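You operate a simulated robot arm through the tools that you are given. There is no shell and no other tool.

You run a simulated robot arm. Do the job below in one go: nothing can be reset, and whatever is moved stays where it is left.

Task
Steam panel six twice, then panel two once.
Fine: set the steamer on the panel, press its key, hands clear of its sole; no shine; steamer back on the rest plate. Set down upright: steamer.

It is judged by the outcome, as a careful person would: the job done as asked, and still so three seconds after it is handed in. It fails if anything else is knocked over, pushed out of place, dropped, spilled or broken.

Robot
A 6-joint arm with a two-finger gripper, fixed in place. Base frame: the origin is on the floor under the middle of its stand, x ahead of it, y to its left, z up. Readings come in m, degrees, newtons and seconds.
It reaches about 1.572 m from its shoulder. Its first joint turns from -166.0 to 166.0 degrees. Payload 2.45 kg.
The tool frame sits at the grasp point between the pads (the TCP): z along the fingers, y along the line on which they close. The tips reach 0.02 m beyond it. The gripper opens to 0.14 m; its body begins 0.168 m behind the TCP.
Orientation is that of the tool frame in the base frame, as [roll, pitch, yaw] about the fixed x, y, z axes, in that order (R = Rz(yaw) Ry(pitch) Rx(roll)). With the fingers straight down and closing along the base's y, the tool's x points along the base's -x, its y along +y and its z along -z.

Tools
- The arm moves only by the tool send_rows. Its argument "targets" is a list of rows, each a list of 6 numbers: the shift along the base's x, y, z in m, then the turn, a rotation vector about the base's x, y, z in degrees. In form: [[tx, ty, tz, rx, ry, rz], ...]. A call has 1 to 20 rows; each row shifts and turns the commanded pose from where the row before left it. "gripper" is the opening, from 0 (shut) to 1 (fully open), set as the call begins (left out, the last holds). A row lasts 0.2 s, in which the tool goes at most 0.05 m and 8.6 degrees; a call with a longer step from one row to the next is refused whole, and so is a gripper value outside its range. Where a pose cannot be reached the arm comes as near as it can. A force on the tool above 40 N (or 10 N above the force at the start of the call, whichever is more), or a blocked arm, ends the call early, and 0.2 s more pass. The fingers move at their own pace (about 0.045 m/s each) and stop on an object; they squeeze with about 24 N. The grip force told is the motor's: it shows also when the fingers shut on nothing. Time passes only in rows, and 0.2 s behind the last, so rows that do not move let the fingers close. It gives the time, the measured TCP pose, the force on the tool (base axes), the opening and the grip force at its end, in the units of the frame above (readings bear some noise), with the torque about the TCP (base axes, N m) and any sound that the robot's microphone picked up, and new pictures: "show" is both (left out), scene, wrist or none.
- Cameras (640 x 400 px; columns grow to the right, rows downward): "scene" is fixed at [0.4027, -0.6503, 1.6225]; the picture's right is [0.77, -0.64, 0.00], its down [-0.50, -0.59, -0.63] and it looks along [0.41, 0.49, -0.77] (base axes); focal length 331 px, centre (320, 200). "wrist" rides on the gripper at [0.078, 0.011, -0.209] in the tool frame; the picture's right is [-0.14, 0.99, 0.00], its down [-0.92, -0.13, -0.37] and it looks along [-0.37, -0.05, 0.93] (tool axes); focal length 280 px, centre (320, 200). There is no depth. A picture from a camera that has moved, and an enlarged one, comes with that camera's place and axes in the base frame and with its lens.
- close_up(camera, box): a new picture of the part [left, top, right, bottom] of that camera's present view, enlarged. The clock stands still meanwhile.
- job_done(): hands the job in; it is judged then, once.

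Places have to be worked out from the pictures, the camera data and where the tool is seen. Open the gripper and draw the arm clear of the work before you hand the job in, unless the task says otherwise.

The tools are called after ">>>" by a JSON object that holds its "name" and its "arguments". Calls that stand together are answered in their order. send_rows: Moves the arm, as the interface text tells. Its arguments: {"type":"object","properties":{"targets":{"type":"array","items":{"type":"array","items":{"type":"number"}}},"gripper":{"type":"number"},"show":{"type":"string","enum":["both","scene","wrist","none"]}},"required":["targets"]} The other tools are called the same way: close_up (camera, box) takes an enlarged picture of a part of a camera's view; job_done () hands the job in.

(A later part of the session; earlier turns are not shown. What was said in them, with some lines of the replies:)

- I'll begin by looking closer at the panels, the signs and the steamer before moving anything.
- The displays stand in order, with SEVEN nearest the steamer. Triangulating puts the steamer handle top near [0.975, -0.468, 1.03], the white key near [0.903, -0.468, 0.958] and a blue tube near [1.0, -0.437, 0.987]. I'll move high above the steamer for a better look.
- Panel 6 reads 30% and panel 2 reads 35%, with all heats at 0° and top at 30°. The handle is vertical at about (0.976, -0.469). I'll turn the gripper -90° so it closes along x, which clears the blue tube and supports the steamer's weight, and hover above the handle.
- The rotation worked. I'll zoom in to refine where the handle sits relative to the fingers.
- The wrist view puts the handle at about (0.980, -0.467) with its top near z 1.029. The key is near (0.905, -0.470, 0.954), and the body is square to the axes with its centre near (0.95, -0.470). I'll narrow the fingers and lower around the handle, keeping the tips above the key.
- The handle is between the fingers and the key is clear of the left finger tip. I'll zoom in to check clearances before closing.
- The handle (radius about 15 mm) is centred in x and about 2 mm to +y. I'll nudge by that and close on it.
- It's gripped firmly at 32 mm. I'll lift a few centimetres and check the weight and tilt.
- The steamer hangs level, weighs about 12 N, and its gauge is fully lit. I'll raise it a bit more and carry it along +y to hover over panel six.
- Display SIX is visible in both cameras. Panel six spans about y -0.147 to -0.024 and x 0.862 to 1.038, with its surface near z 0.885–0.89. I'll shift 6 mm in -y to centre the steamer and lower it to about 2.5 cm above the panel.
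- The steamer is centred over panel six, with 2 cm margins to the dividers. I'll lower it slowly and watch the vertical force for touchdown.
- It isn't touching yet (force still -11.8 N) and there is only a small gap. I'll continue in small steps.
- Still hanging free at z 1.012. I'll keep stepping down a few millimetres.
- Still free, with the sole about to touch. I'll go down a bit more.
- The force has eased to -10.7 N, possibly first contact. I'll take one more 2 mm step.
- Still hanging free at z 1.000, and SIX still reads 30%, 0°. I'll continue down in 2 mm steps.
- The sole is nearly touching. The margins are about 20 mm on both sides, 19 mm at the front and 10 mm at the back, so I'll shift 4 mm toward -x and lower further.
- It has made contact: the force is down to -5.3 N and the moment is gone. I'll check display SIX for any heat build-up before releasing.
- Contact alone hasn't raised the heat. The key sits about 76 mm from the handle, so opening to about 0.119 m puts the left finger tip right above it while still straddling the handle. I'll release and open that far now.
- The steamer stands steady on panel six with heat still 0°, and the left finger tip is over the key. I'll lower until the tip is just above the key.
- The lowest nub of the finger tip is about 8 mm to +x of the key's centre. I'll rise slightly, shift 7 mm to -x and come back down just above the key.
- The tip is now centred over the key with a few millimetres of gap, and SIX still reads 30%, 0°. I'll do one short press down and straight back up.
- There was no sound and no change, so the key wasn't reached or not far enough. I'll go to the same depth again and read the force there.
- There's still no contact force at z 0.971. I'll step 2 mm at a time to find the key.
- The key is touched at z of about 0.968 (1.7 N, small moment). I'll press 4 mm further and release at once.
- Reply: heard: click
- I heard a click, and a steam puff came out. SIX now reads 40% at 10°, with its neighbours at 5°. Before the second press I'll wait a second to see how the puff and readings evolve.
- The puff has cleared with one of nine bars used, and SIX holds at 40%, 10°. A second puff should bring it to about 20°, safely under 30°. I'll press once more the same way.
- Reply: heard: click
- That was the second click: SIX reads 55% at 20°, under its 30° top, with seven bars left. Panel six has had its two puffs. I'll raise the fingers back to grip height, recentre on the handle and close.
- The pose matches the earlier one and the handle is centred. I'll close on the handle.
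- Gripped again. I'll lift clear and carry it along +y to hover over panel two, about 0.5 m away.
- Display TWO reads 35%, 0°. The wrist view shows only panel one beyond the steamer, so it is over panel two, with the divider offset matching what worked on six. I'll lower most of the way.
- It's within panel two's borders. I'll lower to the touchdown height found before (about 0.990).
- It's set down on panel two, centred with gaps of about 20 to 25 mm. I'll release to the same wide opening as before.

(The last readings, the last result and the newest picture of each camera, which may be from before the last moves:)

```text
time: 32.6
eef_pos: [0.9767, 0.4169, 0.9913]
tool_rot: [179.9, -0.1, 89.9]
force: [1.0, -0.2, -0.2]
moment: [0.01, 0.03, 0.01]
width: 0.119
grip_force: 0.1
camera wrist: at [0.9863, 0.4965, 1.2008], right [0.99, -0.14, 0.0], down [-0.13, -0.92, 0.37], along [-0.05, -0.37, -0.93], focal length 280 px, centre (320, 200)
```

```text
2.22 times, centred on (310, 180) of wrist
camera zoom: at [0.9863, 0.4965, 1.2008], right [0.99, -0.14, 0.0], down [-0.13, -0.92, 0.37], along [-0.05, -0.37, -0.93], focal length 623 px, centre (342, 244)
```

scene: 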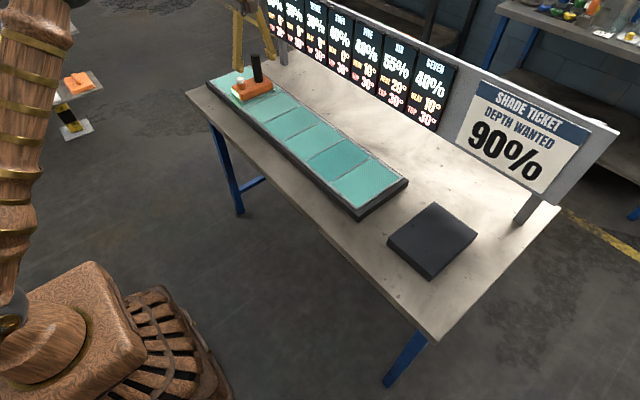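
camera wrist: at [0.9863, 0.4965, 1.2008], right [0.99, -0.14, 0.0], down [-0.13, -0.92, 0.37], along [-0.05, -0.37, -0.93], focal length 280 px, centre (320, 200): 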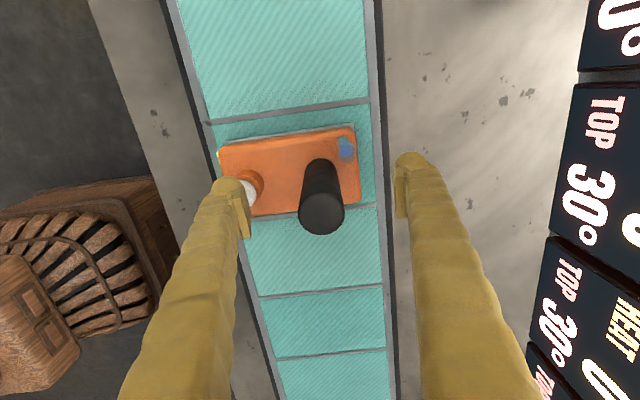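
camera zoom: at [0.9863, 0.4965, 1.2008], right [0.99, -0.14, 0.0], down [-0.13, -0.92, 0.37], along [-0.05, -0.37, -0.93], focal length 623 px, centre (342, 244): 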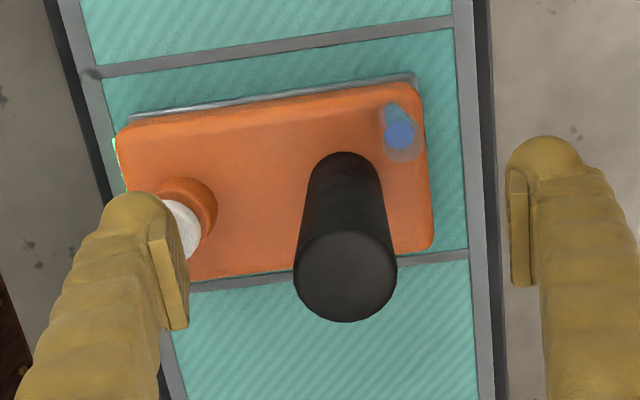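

The relative pose is the same as on six. I'll shift 7 mm to -x and lower to just above the key (commanded z of about 0.972).

>>> {"name": "send_rows", "arguments": {"targets": [[-0.007, 0.001, 0, 0, 0, 0], [0, 0, -0.012, 0, 0, 0], [0, 0, -0.006, 0, 0, 0]]}}

>>> {"name": "close_up", "arguments": {"camera": "scene", "box": [200, 30, 300, 110]}}

>>> {"name": "close_up", "arguments": {"camera": "scene", "box": [260, 0, 460, 140]}}

```text
time: 33.4
eef_pos: [0.97, 0.4185, 0.9729]
tool_rot: [180.0, 0.0, 90.1]
force: [0.4, 0.3, -0.6]
moment: [0.01, -0.03, -0.01]
width: 0.1192
grip_force: 0.1
camera wrist: at [0.9793, 0.4977, 1.1828], right [0.99, -0.14, 0.0], down [-0.13, -0.92, 0.37], along [-0.05, -0.37, -0.93], focal length 280 px, centre (320, 200)
```

scene: 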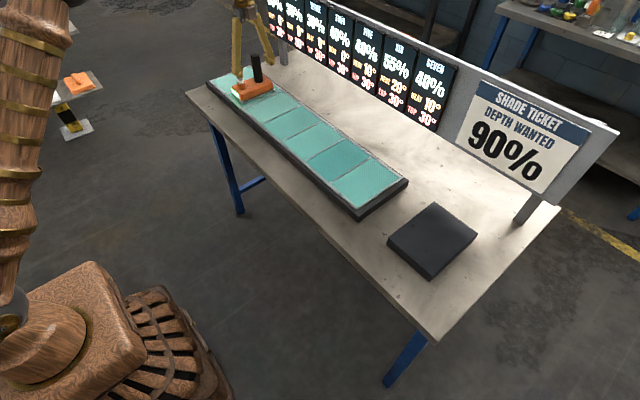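
wrist: 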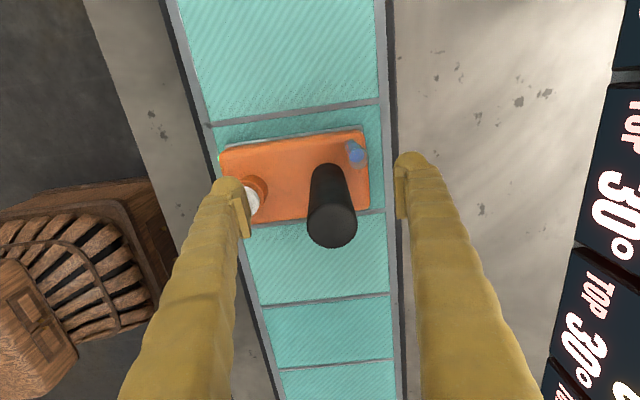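

```text
5.00 times, centred on (250, 70) of scene
camera zoom: at [0.4027, -0.6503, 1.6225], right [0.77, -0.64, 0.0], down [-0.5, -0.59, -0.63], along [0.41, 0.49, -0.77], focal length 1654 px, centre (670, 850)
```

zoom: 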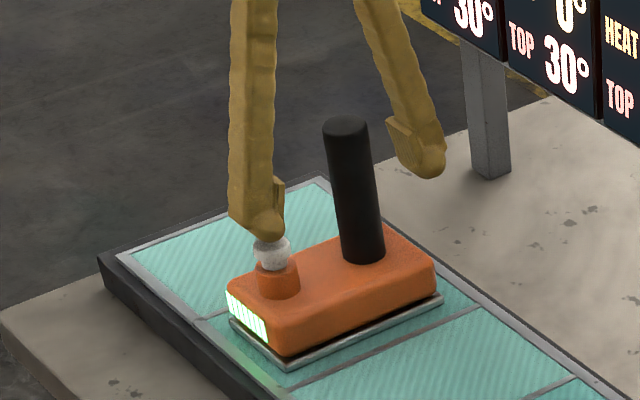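

```text
2.86 times, centred on (360, 70) of scene
camera zoom: at [0.4027, -0.6503, 1.6225], right [0.77, -0.64, 0.0], down [-0.5, -0.59, -0.63], along [0.41, 0.49, -0.77], focal length 945 px, centre (206, 571)
```

zoom: 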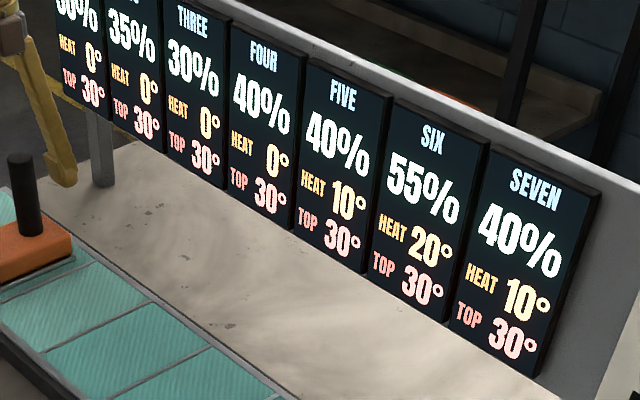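

The finger tip is just above the key and TWO reads 35%, 0°. I'll press once to the same depth and release at once.

>>> {"name": "send_rows", "arguments": {"targets": [[0, 0, -0.006, 0, 0, 0], [0, 0, -0.004, 0, 0, 0], [0, 0, 0.01, 0, 0, 0]]}}

>>> {"name": "close_up", "arguments": {"camera": "scene", "box": [260, 0, 460, 140]}}

>>> {"name": "close_up", "arguments": {"camera": "scene", "box": [200, 30, 300, 110]}}

```text
time: 34.2
eef_pos: [0.9695, 0.4178, 0.9726]
tool_rot: [180.0, 0.0, 89.9]
force: [-0.2, -0.1, -0.5]
moment: [-0.04, 0.02, 0.01]
width: 0.119
grip_force: 0.1
heard: click
camera wrist: at [0.9793, 0.4974, 1.1828], right [0.99, -0.14, 0.0], down [-0.13, -0.92, 0.37], along [-0.05, -0.37, -0.93], focal length 280 px, centre (320, 200)
```

scene: 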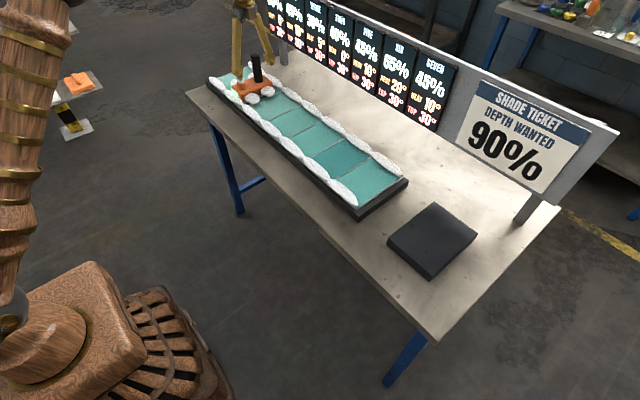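
wrist: 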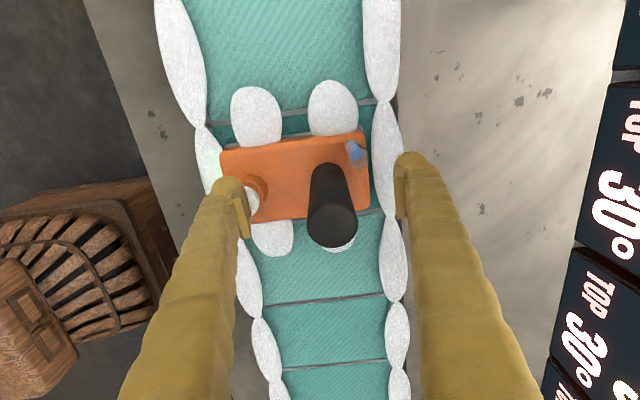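

```text
2.86 times, centred on (360, 70) of scene
camera zoom: at [0.4027, -0.6503, 1.6225], right [0.77, -0.64, 0.0], down [-0.5, -0.59, -0.63], along [0.41, 0.49, -0.77], focal length 945 px, centre (206, 571)
```

zoom: 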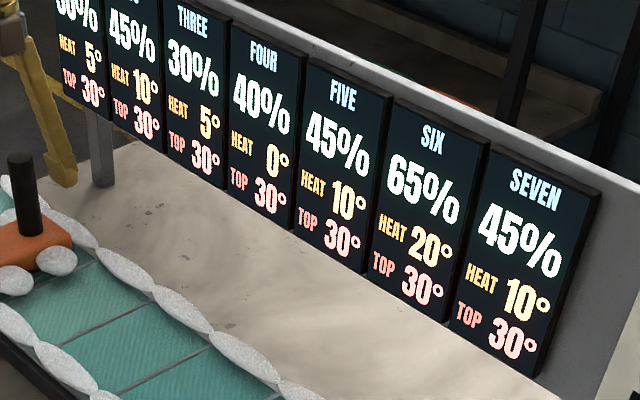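

```text
5.00 times, centred on (250, 70) of scene
camera zoom: at [0.4027, -0.6503, 1.6225], right [0.77, -0.64, 0.0], down [-0.5, -0.59, -0.63], along [0.41, 0.49, -0.77], focal length 1654 px, centre (670, 850)
```

zoom: 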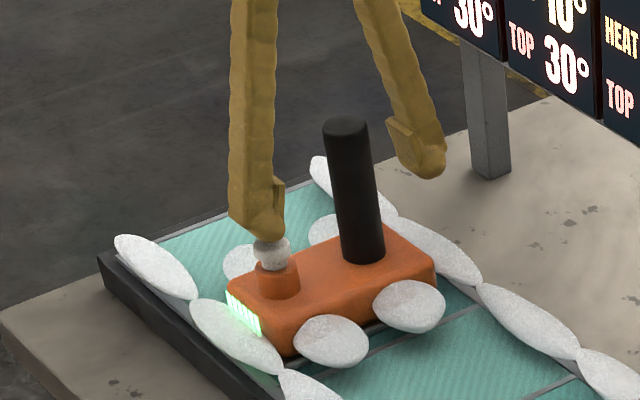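

I heard the third click: TWO reads 45% at 10° and SIX sits at 20°, all below the 30° top. Now I'll raise the fingers, recentre on the handle and grip it to take it back.

>>> {"name": "send_rows", "arguments": {"targets": [[0, 0, 0.018, 0, 0, 0], [0.007, -0.001, 0, 0, 0, 0], [0, 0, 0, 0, 0, 0]]}}

>>> {"name": "close_up", "arguments": {"camera": "wrist", "box": [180, 90, 440, 270]}}

```text
time: 35.0
eef_pos: [0.9763, 0.4177, 0.9919]
tool_rot: [179.9, 0.0, 90.0]
force: [0.6, -0.1, 0.5]
moment: [0.0, -0.02, 0.0]
width: 0.1191
grip_force: 0.1
camera wrist: at [0.9863, 0.4964, 1.201], right [0.99, -0.14, 0.0], down [-0.13, -0.92, 0.37], along [-0.05, -0.37, -0.93], focal length 280 px, centre (320, 200)
```

scene: 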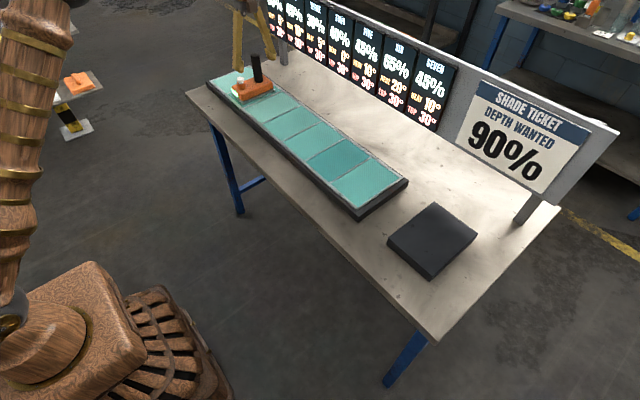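
wrist: 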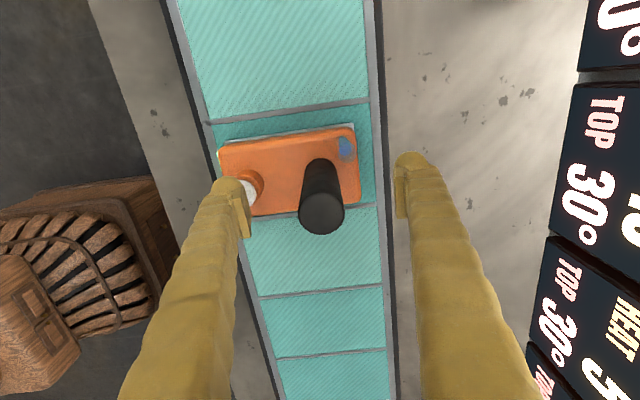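

```text
2.22 times, centred on (310, 180) of wrist
camera zoom: at [0.9863, 0.4964, 1.201], right [0.99, -0.14, 0.0], down [-0.13, -0.92, 0.37], along [-0.05, -0.37, -0.93], focal length 623 px, centre (342, 244)
```

zoom: 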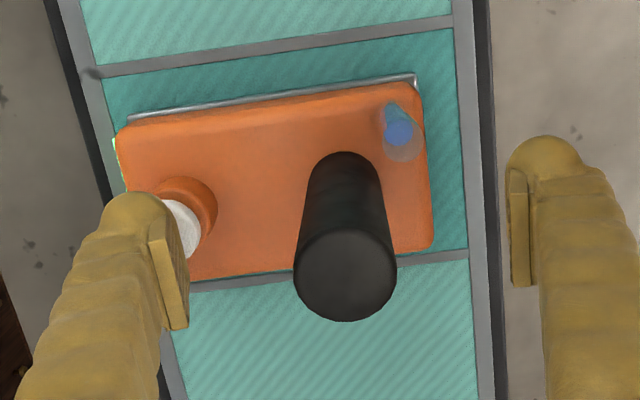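

The handle is centred between the pads, so I'll close the gripper on it.

>>> {"name": "send_rows", "arguments": {"targets": [[0, 0, 0, 0, 0, 0], [0, 0, 0, 0, 0, 0], [0, 0, 0, 0, 0, 0], [0, 0, 0, 0, 0, 0], [0, 0, 0, 0, 0, 0], [0, 0, 0, 0, 0, 0], [0, 0, 0, 0, 0, 0]], "gripper": 0.0, "show": "wrist"}}

```text
time: 36.6
eef_pos: [0.9772, 0.4162, 0.99]
tool_rot: [-180.0, -0.1, 89.9]
force: [6.4, 0.0, -0.4]
moment: [0.02, -0.08, -0.03]
width: 0.0328
grip_force: 23.8
camera wrist: at [0.9863, 0.4964, 1.2008], right [0.99, -0.14, 0.0], down [-0.13, -0.92, 0.37], along [-0.05, -0.37, -0.93], focal length 280 px, centre (320, 200)
```

wrist: 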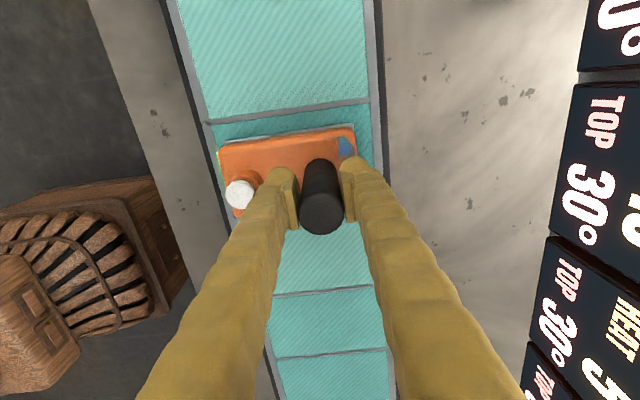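

Gripped. I'll lift clear and start carrying it back along -y toward the rest plate.

>>> {"name": "send_rows", "arguments": {"targets": [[0, 0, 0.01, 0, 0, 0], [0, 0, 0.03, 0, 0, 0], [0, 0, 0.04, 0, 0, 0], [0, -0.02, 0.04, 0, 0, 0], [0, -0.035, 0, 0, 0, 0], [0, -0.04, 0, 0, 0, 0], [0, -0.04, 0, 0, 0, 0], [0, -0.04, 0, 0, 0, 0], [0, -0.04, 0, 0, 0, 0], [0, -0.04, 0, 0, 0, 0], [0, -0.04, 0, 0, 0, 0], [0, -0.04, 0, 0, 0, 0], [0, -0.04, 0, 0, 0, 0], [0, -0.04, 0, 0, 0, 0], [0, -0.04, 0, 0, 0, 0], [0, -0.04, 0, 0, 0, 0], [0, -0.04, 0, 0, 0, 0], [0, -0.04, 0, 0, 0, 0], [0, -0.03, 0, 0, 0, 0]]}}

```text
time: 40.6
eef_pos: [0.9762, -0.1889, 1.1114]
tool_rot: [180.0, 0.1, 90.0]
force: [1.0, 0.8, -11.7]
moment: [0.03, -0.3, -0.03]
width: 0.0329
grip_force: 24.3
camera wrist: at [0.9862, -0.1093, 1.3208], right [0.99, -0.14, 0.0], down [-0.13, -0.92, 0.37], along [-0.05, -0.36, -0.93], focal length 280 px, centre (320, 200)
```

scene: 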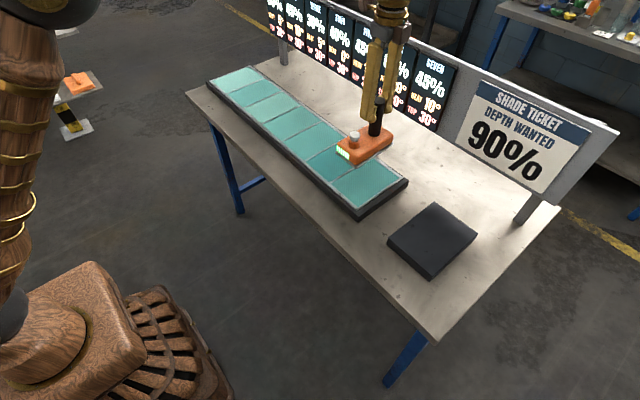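
wrist: 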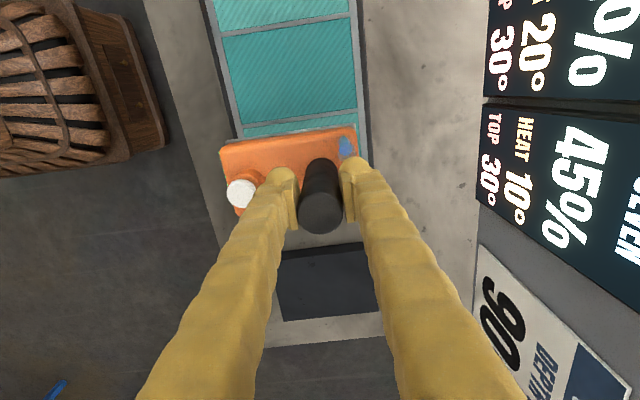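

It's over panel seven at z 1.11, with 0.278 m left to the original pick-up spot. I'll carry on to hover over the rest plate.

>>> {"name": "send_rows", "arguments": {"targets": [[0.002, -0.03, 0, 0, 0, 0], [0.002, -0.04, 0, 0, 0, 0], [0, -0.04, 0, 0, 0, 0], [0, -0.04, 0, 0, 0, 0], [0, -0.04, 0, 0, 0, 0], [0, -0.04, 0, 0, 0, 0], [0, -0.03, 0, 0, 0, 0], [0, -0.018, 0, 0, 0, 0], [0, 0, -0.03, 0, 0, 0], [0, 0, -0.03, 0, 0, 0], [0, 0, 0, 0, 0, 0]]}}

>>> {"name": "close_up", "arguments": {"camera": "scene", "box": [370, 140, 510, 290]}}

>>> {"name": "close_up", "arguments": {"camera": "wrist", "box": [160, 60, 460, 280]}}

```text
time: 43.0
eef_pos: [0.9815, -0.4658, 1.0502]
tool_rot: [-180.0, -0.1, 90.0]
force: [-0.2, -0.5, -12.1]
moment: [0.08, -0.28, -0.03]
width: 0.0326
grip_force: 24.7
camera wrist: at [0.9908, -0.3867, 1.2599], right [0.99, -0.14, 0.0], down [-0.13, -0.92, 0.37], along [-0.05, -0.37, -0.93], focal length 280 px, centre (320, 200)
```

scene: 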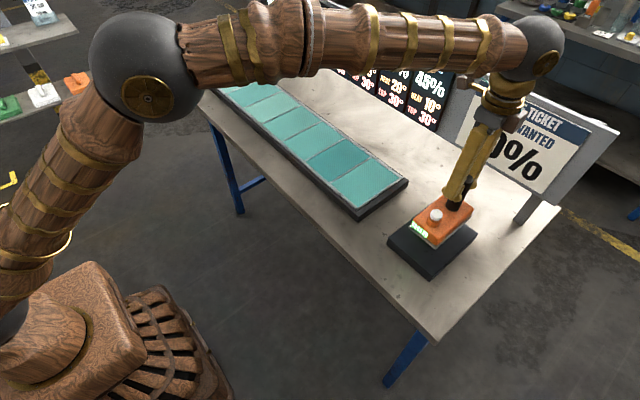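
wrist: 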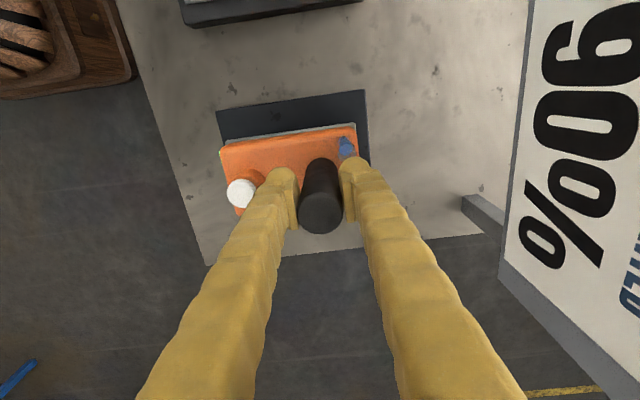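

```text
2.67 times, centred on (440, 215) of scene
camera zoom: at [0.4027, -0.6503, 1.6225], right [0.77, -0.64, 0.0], down [-0.5, -0.59, -0.63], along [0.41, 0.49, -0.77], focal length 882 px, centre (0, 160)
```

zoom: 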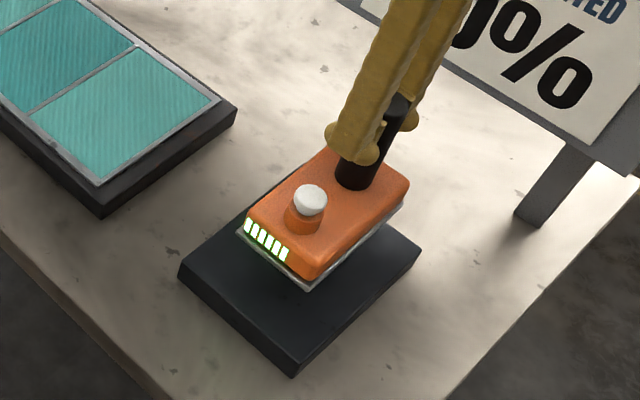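

```text
1.82 times, centred on (310, 170) of wrist
camera zoom: at [0.9908, -0.3867, 1.2599], right [0.99, -0.14, 0.0], down [-0.13, -0.92, 0.37], along [-0.05, -0.37, -0.93], focal length 510 px, centre (338, 254)
```

zoom: 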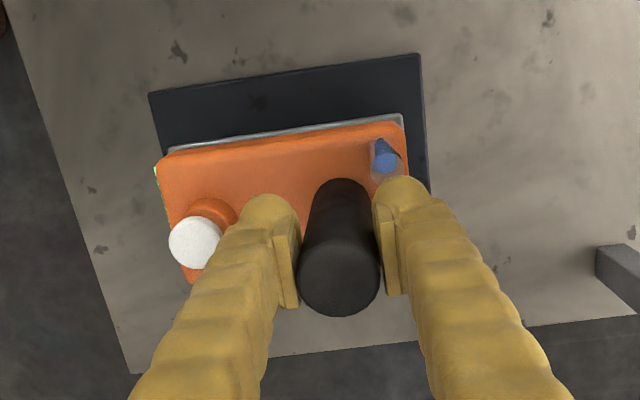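

It's hovering centred over the rest plate at the pick-up pose, with six bars left. I'll lower slowly to the original height (0.990).

>>> {"name": "send_rows", "arguments": {"targets": [[0, 0, -0.025, 0, 0, 0], [0, 0, -0.02, 0, 0, 0], [0, 0, -0.006, 0, 0, 0], [0, 0, -0.004, 0, 0, 0], [0, 0, -0.003, 0, 0, 0], [0, 0, -0.001, 0, 0, 0]]}}

>>> {"name": "close_up", "arguments": {"camera": "scene", "box": [370, 140, 510, 290]}}

```text
time: 44.4
eef_pos: [0.9804, -0.4669, 0.9915]
tool_rot: [180.0, 0.0, 90.1]
force: [2.7, 1.3, -2.7]
moment: [-0.04, 0.02, 0.01]
width: 0.0325
grip_force: 23.7
camera wrist: at [0.9905, -0.387, 1.2022], right [0.99, -0.14, 0.0], down [-0.13, -0.92, 0.37], along [-0.05, -0.37, -0.93], focal length 280 px, centre (320, 200)
```

scene: 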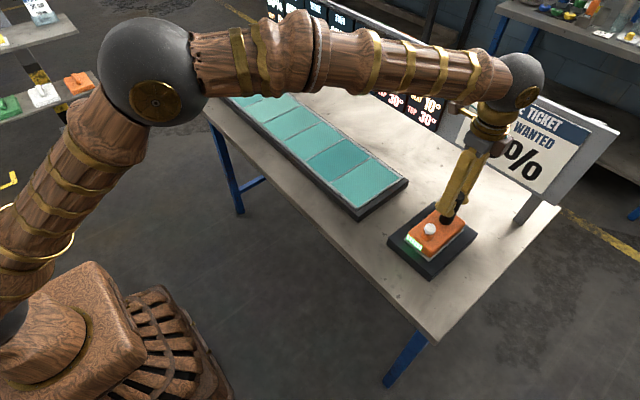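
wrist: 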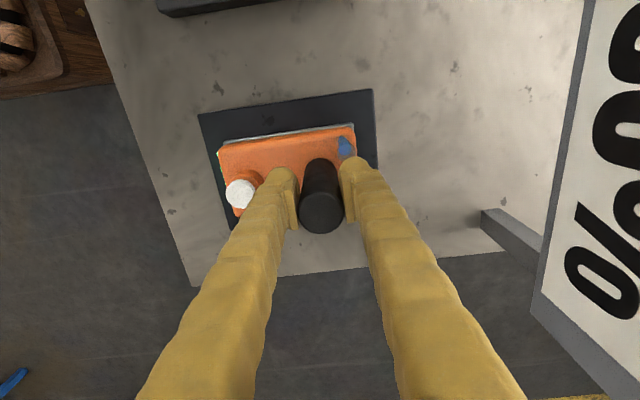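

```text
2.67 times, centred on (440, 215) of scene
camera zoom: at [0.4027, -0.6503, 1.6225], right [0.77, -0.64, 0.0], down [-0.5, -0.59, -0.63], along [0.41, 0.49, -0.77], focal length 882 px, centre (0, 160)
```

zoom: 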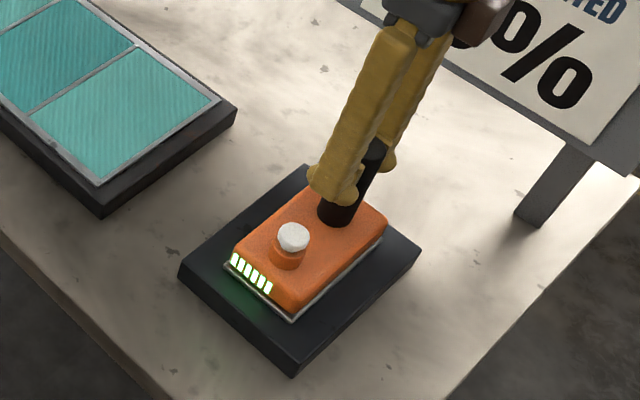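

It's on the rest plate with the load taken up. I'll settle by 1 mm and open the fingers to the modest width used at approach.

>>> {"name": "send_rows", "arguments": {"targets": [[0, 0, -0.001, 0, 0, 0], [0, 0, 0, 0, 0, 0], [0, 0, 0, 0, 0, 0]], "gripper": 0.45}}

>>> {"name": "close_up", "arguments": {"camera": "wrist", "box": [180, 90, 440, 270]}}

```text
time: 45.2
eef_pos: [0.9812, -0.465, 0.9908]
tool_rot: [179.9, 0.0, 90.0]
force: [0.2, -0.5, 0.0]
moment: [0.0, 0.01, 0.02]
width: 0.0629
grip_force: 0.0
camera wrist: at [0.9906, -0.3869, 1.2009], right [0.99, -0.14, 0.0], down [-0.13, -0.92, 0.37], along [-0.05, -0.37, -0.93], focal length 280 px, centre (320, 200)
```

scene: 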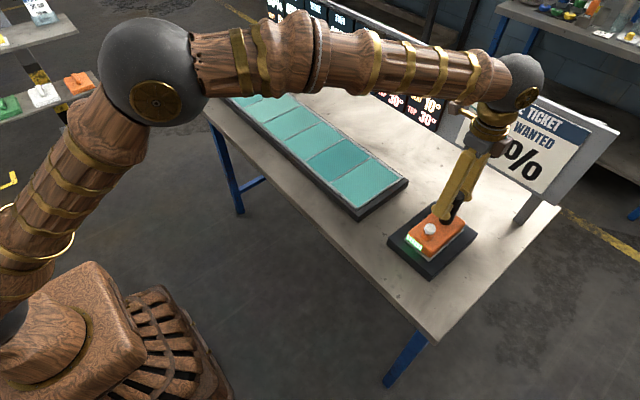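
wrist: 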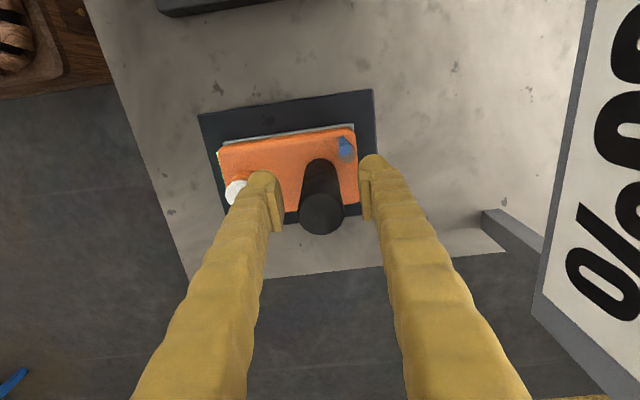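

```text
2.22 times, centred on (310, 180) of wrist
camera zoom: at [0.9906, -0.3869, 1.2009], right [0.99, -0.14, 0.0], down [-0.13, -0.92, 0.37], along [-0.05, -0.37, -0.93], focal length 623 px, centre (342, 244)
```

zoom: 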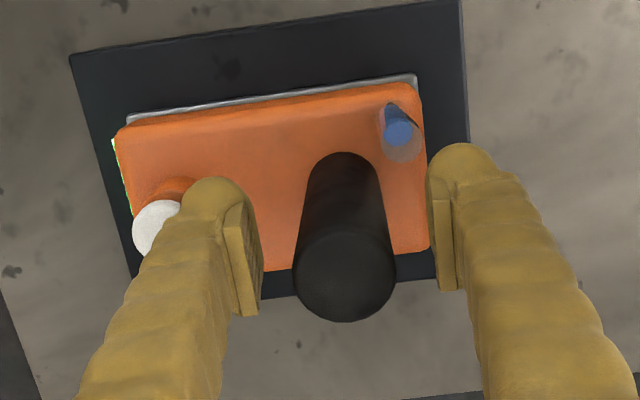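

The steamer is released and upright on the plate, with the fingers clear of the handle. I'll go straight up and then draw the arm back toward the base, clear of the bench.

>>> {"name": "send_rows", "arguments": {"targets": [[0, 0, 0.02, 0, 0, 0], [0, 0, 0.035, 0, 0, 0], [0, 0, 0.04, 0, 0, 0], [0, 0, 0.04, 0, 0, 0], [0, 0, 0.04, 0, 0, 0], [0, 0, 0.04, 0, 0, 0], [-0.03, 0, 0.03, 0, 0, 0], [-0.04, 0, 0.02, 0, 0, 0], [-0.04, 0, 0.02, 0, 0, 0], [-0.04, 0, 0.02, 0, 0, 0], [-0.045, 0, 0, 0, 0, 0], [-0.045, 0, 0, 0, 0, 0], [-0.045, 0, 0, 0, 0, 0], [-0.04, 0, 0, 0, 0, 0], [0, 0, 0, 0, 0, 0]]}}

>>> {"name": "close_up", "arguments": {"camera": "scene", "box": [260, 0, 460, 140]}}

>>> {"name": "close_up", "arguments": {"camera": "scene", "box": [370, 160, 510, 290]}}

```text
time: 48.4
eef_pos: [0.6532, -0.4679, 1.2959]
tool_rot: [-179.9, 0.0, 90.1]
force: [1.2, -0.5, -0.2]
moment: [0.01, 0.01, 0.03]
width: 0.0631
grip_force: 0.0
camera wrist: at [0.6638, -0.3877, 1.5059], right [0.99, -0.14, 0.0], down [-0.13, -0.92, 0.37], along [-0.05, -0.37, -0.93], focal length 280 px, centre (320, 200)
```

scene: 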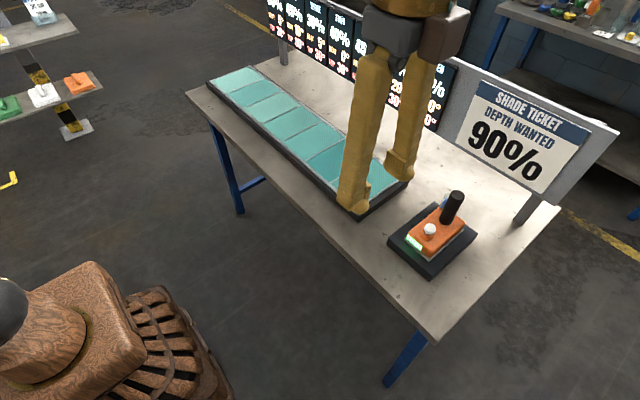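
wrist: 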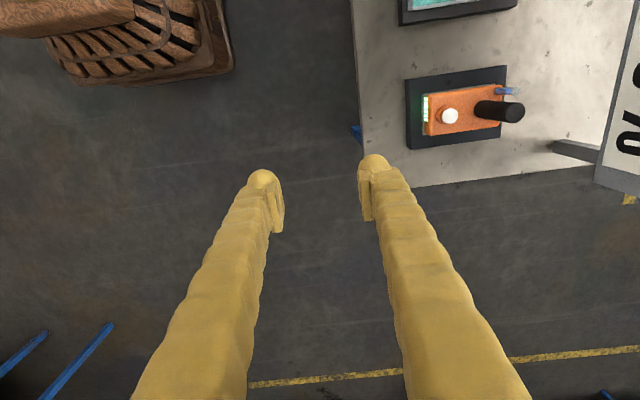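

```text
2.86 times, centred on (360, 70) of scene
camera zoom: at [0.4027, -0.6503, 1.6225], right [0.77, -0.64, 0.0], down [-0.5, -0.59, -0.63], along [0.41, 0.49, -0.77], focal length 945 px, centre (206, 571)
```

zoom: 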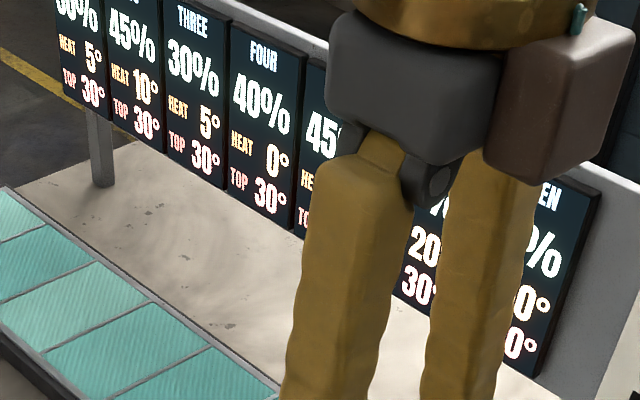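

```text
3.08 times, centred on (440, 225) of scene
camera zoom: at [0.4027, -0.6503, 1.6225], right [0.77, -0.64, 0.0], down [-0.5, -0.59, -0.63], along [0.41, 0.49, -0.77], focal length 1018 px, centre (-49, 123)
```

zoom: 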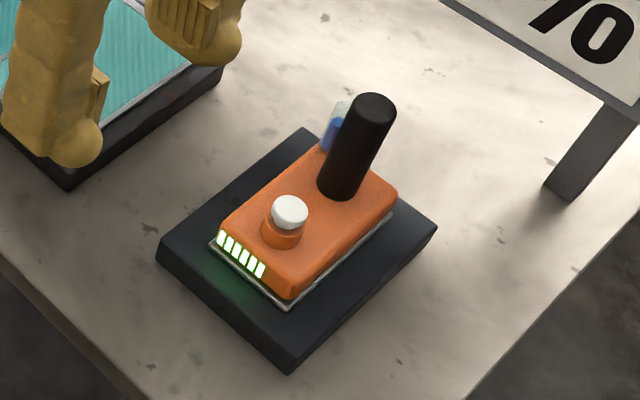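

The steamer is upright on its rest plate. I'll open the gripper fully, draw back a little more, and check the gauge and displays once more.

>>> {"name": "send_rows", "arguments": {"targets": [[-0.04, 0, 0.02, 0, 0, 0], [-0.04, 0, 0.02, 0, 0, 0], [-0.04, 0.03, 0.02, 0, 0, 0], [-0.03, 0.04, 0.01, 0, 0, 0], [0, 0.04, 0, 0, 0, 0], [0, 0, 0, 0, 0, 0], [0, 0, 0, 0, 0, 0]], "gripper": 1.0}}

>>> {"name": "close_up", "arguments": {"camera": "scene", "box": [395, 180, 485, 270]}}

>>> {"name": "close_up", "arguments": {"camera": "scene", "box": [180, 0, 460, 220]}}

```text
refused: row 3 steps farther than a row can; nothing moved
```

```text
4.44 times, centred on (440, 225) of scene
camera zoom: at [0.4027, -0.6503, 1.6225], right [0.77, -0.64, 0.0], down [-0.5, -0.59, -0.63], along [0.41, 0.49, -0.77], focal length 1470 px, centre (-213, 89)
```

zoom: 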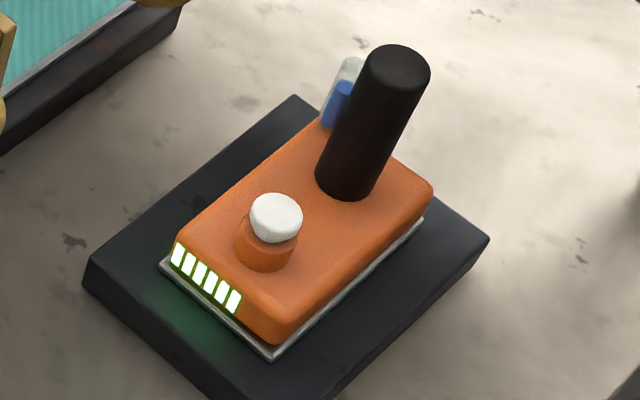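

```text
1.82 times, centred on (320, 110) of scene
camera zoom: at [0.4027, -0.6503, 1.6225], right [0.77, -0.64, 0.0], down [-0.5, -0.59, -0.63], along [0.41, 0.49, -0.77], focal length 601 px, centre (320, 364)
```

zoom: 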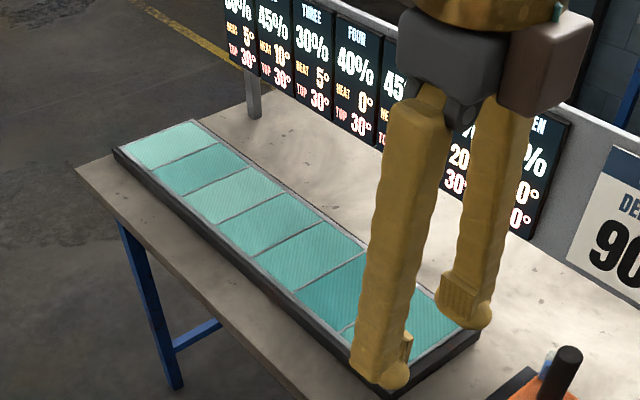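

Six bars are lit, so exactly three puffs were used. That last move was refused for too large a step, so I'll repeat it with smaller steps.

>>> {"name": "send_rows", "arguments": {"targets": [[-0.035, 0, 0.02, 0, 0, 0], [-0.035, 0, 0.02, 0, 0, 0], [-0.03, 0.025, 0.01, 0, 0, 0], [-0.02, 0.035, 0.01, 0, 0, 0], [0, 0.04, 0, 0, 0, 0], [0, 0, 0, 0, 0, 0], [0, 0, 0, 0, 0, 0]], "gripper": 1.0}}

>>> {"name": "close_up", "arguments": {"camera": "scene", "box": [180, 0, 480, 220]}}

```text
time: 50.0
eef_pos: [0.5353, -0.3654, 1.3557]
tool_rot: [-179.9, 0.0, 90.0]
force: [0.2, 0.3, 0.8]
moment: [0.0, 0.01, 0.02]
width: 0.14
grip_force: 0.0
camera wrist: at [0.5458, -0.2873, 1.5665], right [0.99, -0.14, 0.0], down [-0.13, -0.92, 0.37], along [-0.05, -0.37, -0.93], focal length 280 px, centre (320, 200)
```

scene: 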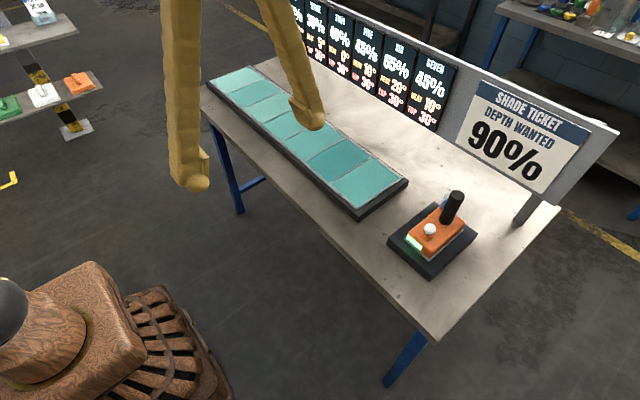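
wrist: 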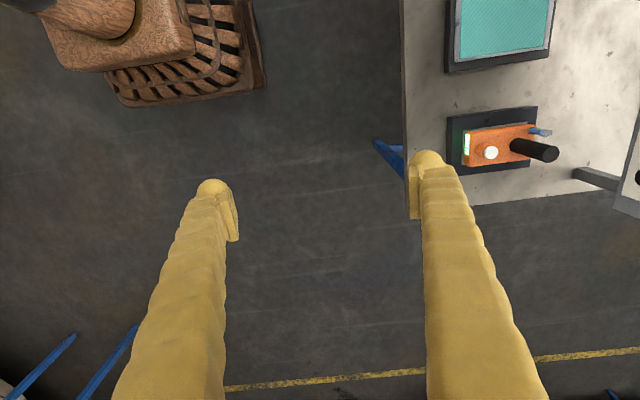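

```text
1.82 times, centred on (330, 110) of scene
camera zoom: at [0.4027, -0.6503, 1.6225], right [0.77, -0.64, 0.0], down [-0.5, -0.59, -0.63], along [0.41, 0.49, -0.77], focal length 601 px, centre (302, 364)
```

zoom: 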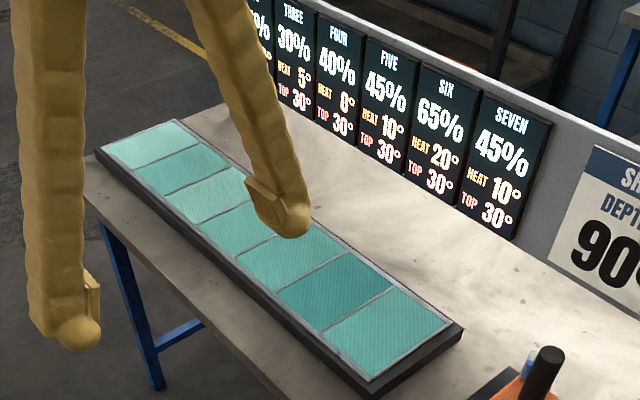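

Everything is in place:
- **Panel six:** two puffs, now 65% at 20°.
- **Panel two:** one puff, last read 45% at 10°.
- **Shine:** no panel reached the 30° top.
- **Steamer:** upright on its rest plate.
- **Arm:** clear of the bench with the gripper open.

I'm handing the job in.

>>> {"name": "job_done", "arguments": {}}

```text
The job is handed in.
```

I steamed panel six twice, then panel two once, and put the steamer back upright on its rest plate. Each press gave a click. The steamer's gauge went from nine bars to six, so exactly three puffs were used.

| Panel | Depth before | Depth after | Heat after (top 30°) |
|---|---|---|---|
| Six | 30% | 65% | 20° |
| Two | 35% | 45% | 10° |

- **Shine:** no panel went above 20°, so none reached the 30° top.
- **Other panels:** some heat spread to the neighbours. Five and seven are at 10° and one and three at 5°. Five and seven also deepened from 35% to 45%.
- **Shade ticket:** it asks for 90% depth, and neither panel is there yet. I kept to the number of puffs you asked for.
- **Hands and bench:** the fingers only touched the handle and the key, never the sole. Nothing was knocked or moved, and the arm is clear of the bench with the gripper open.
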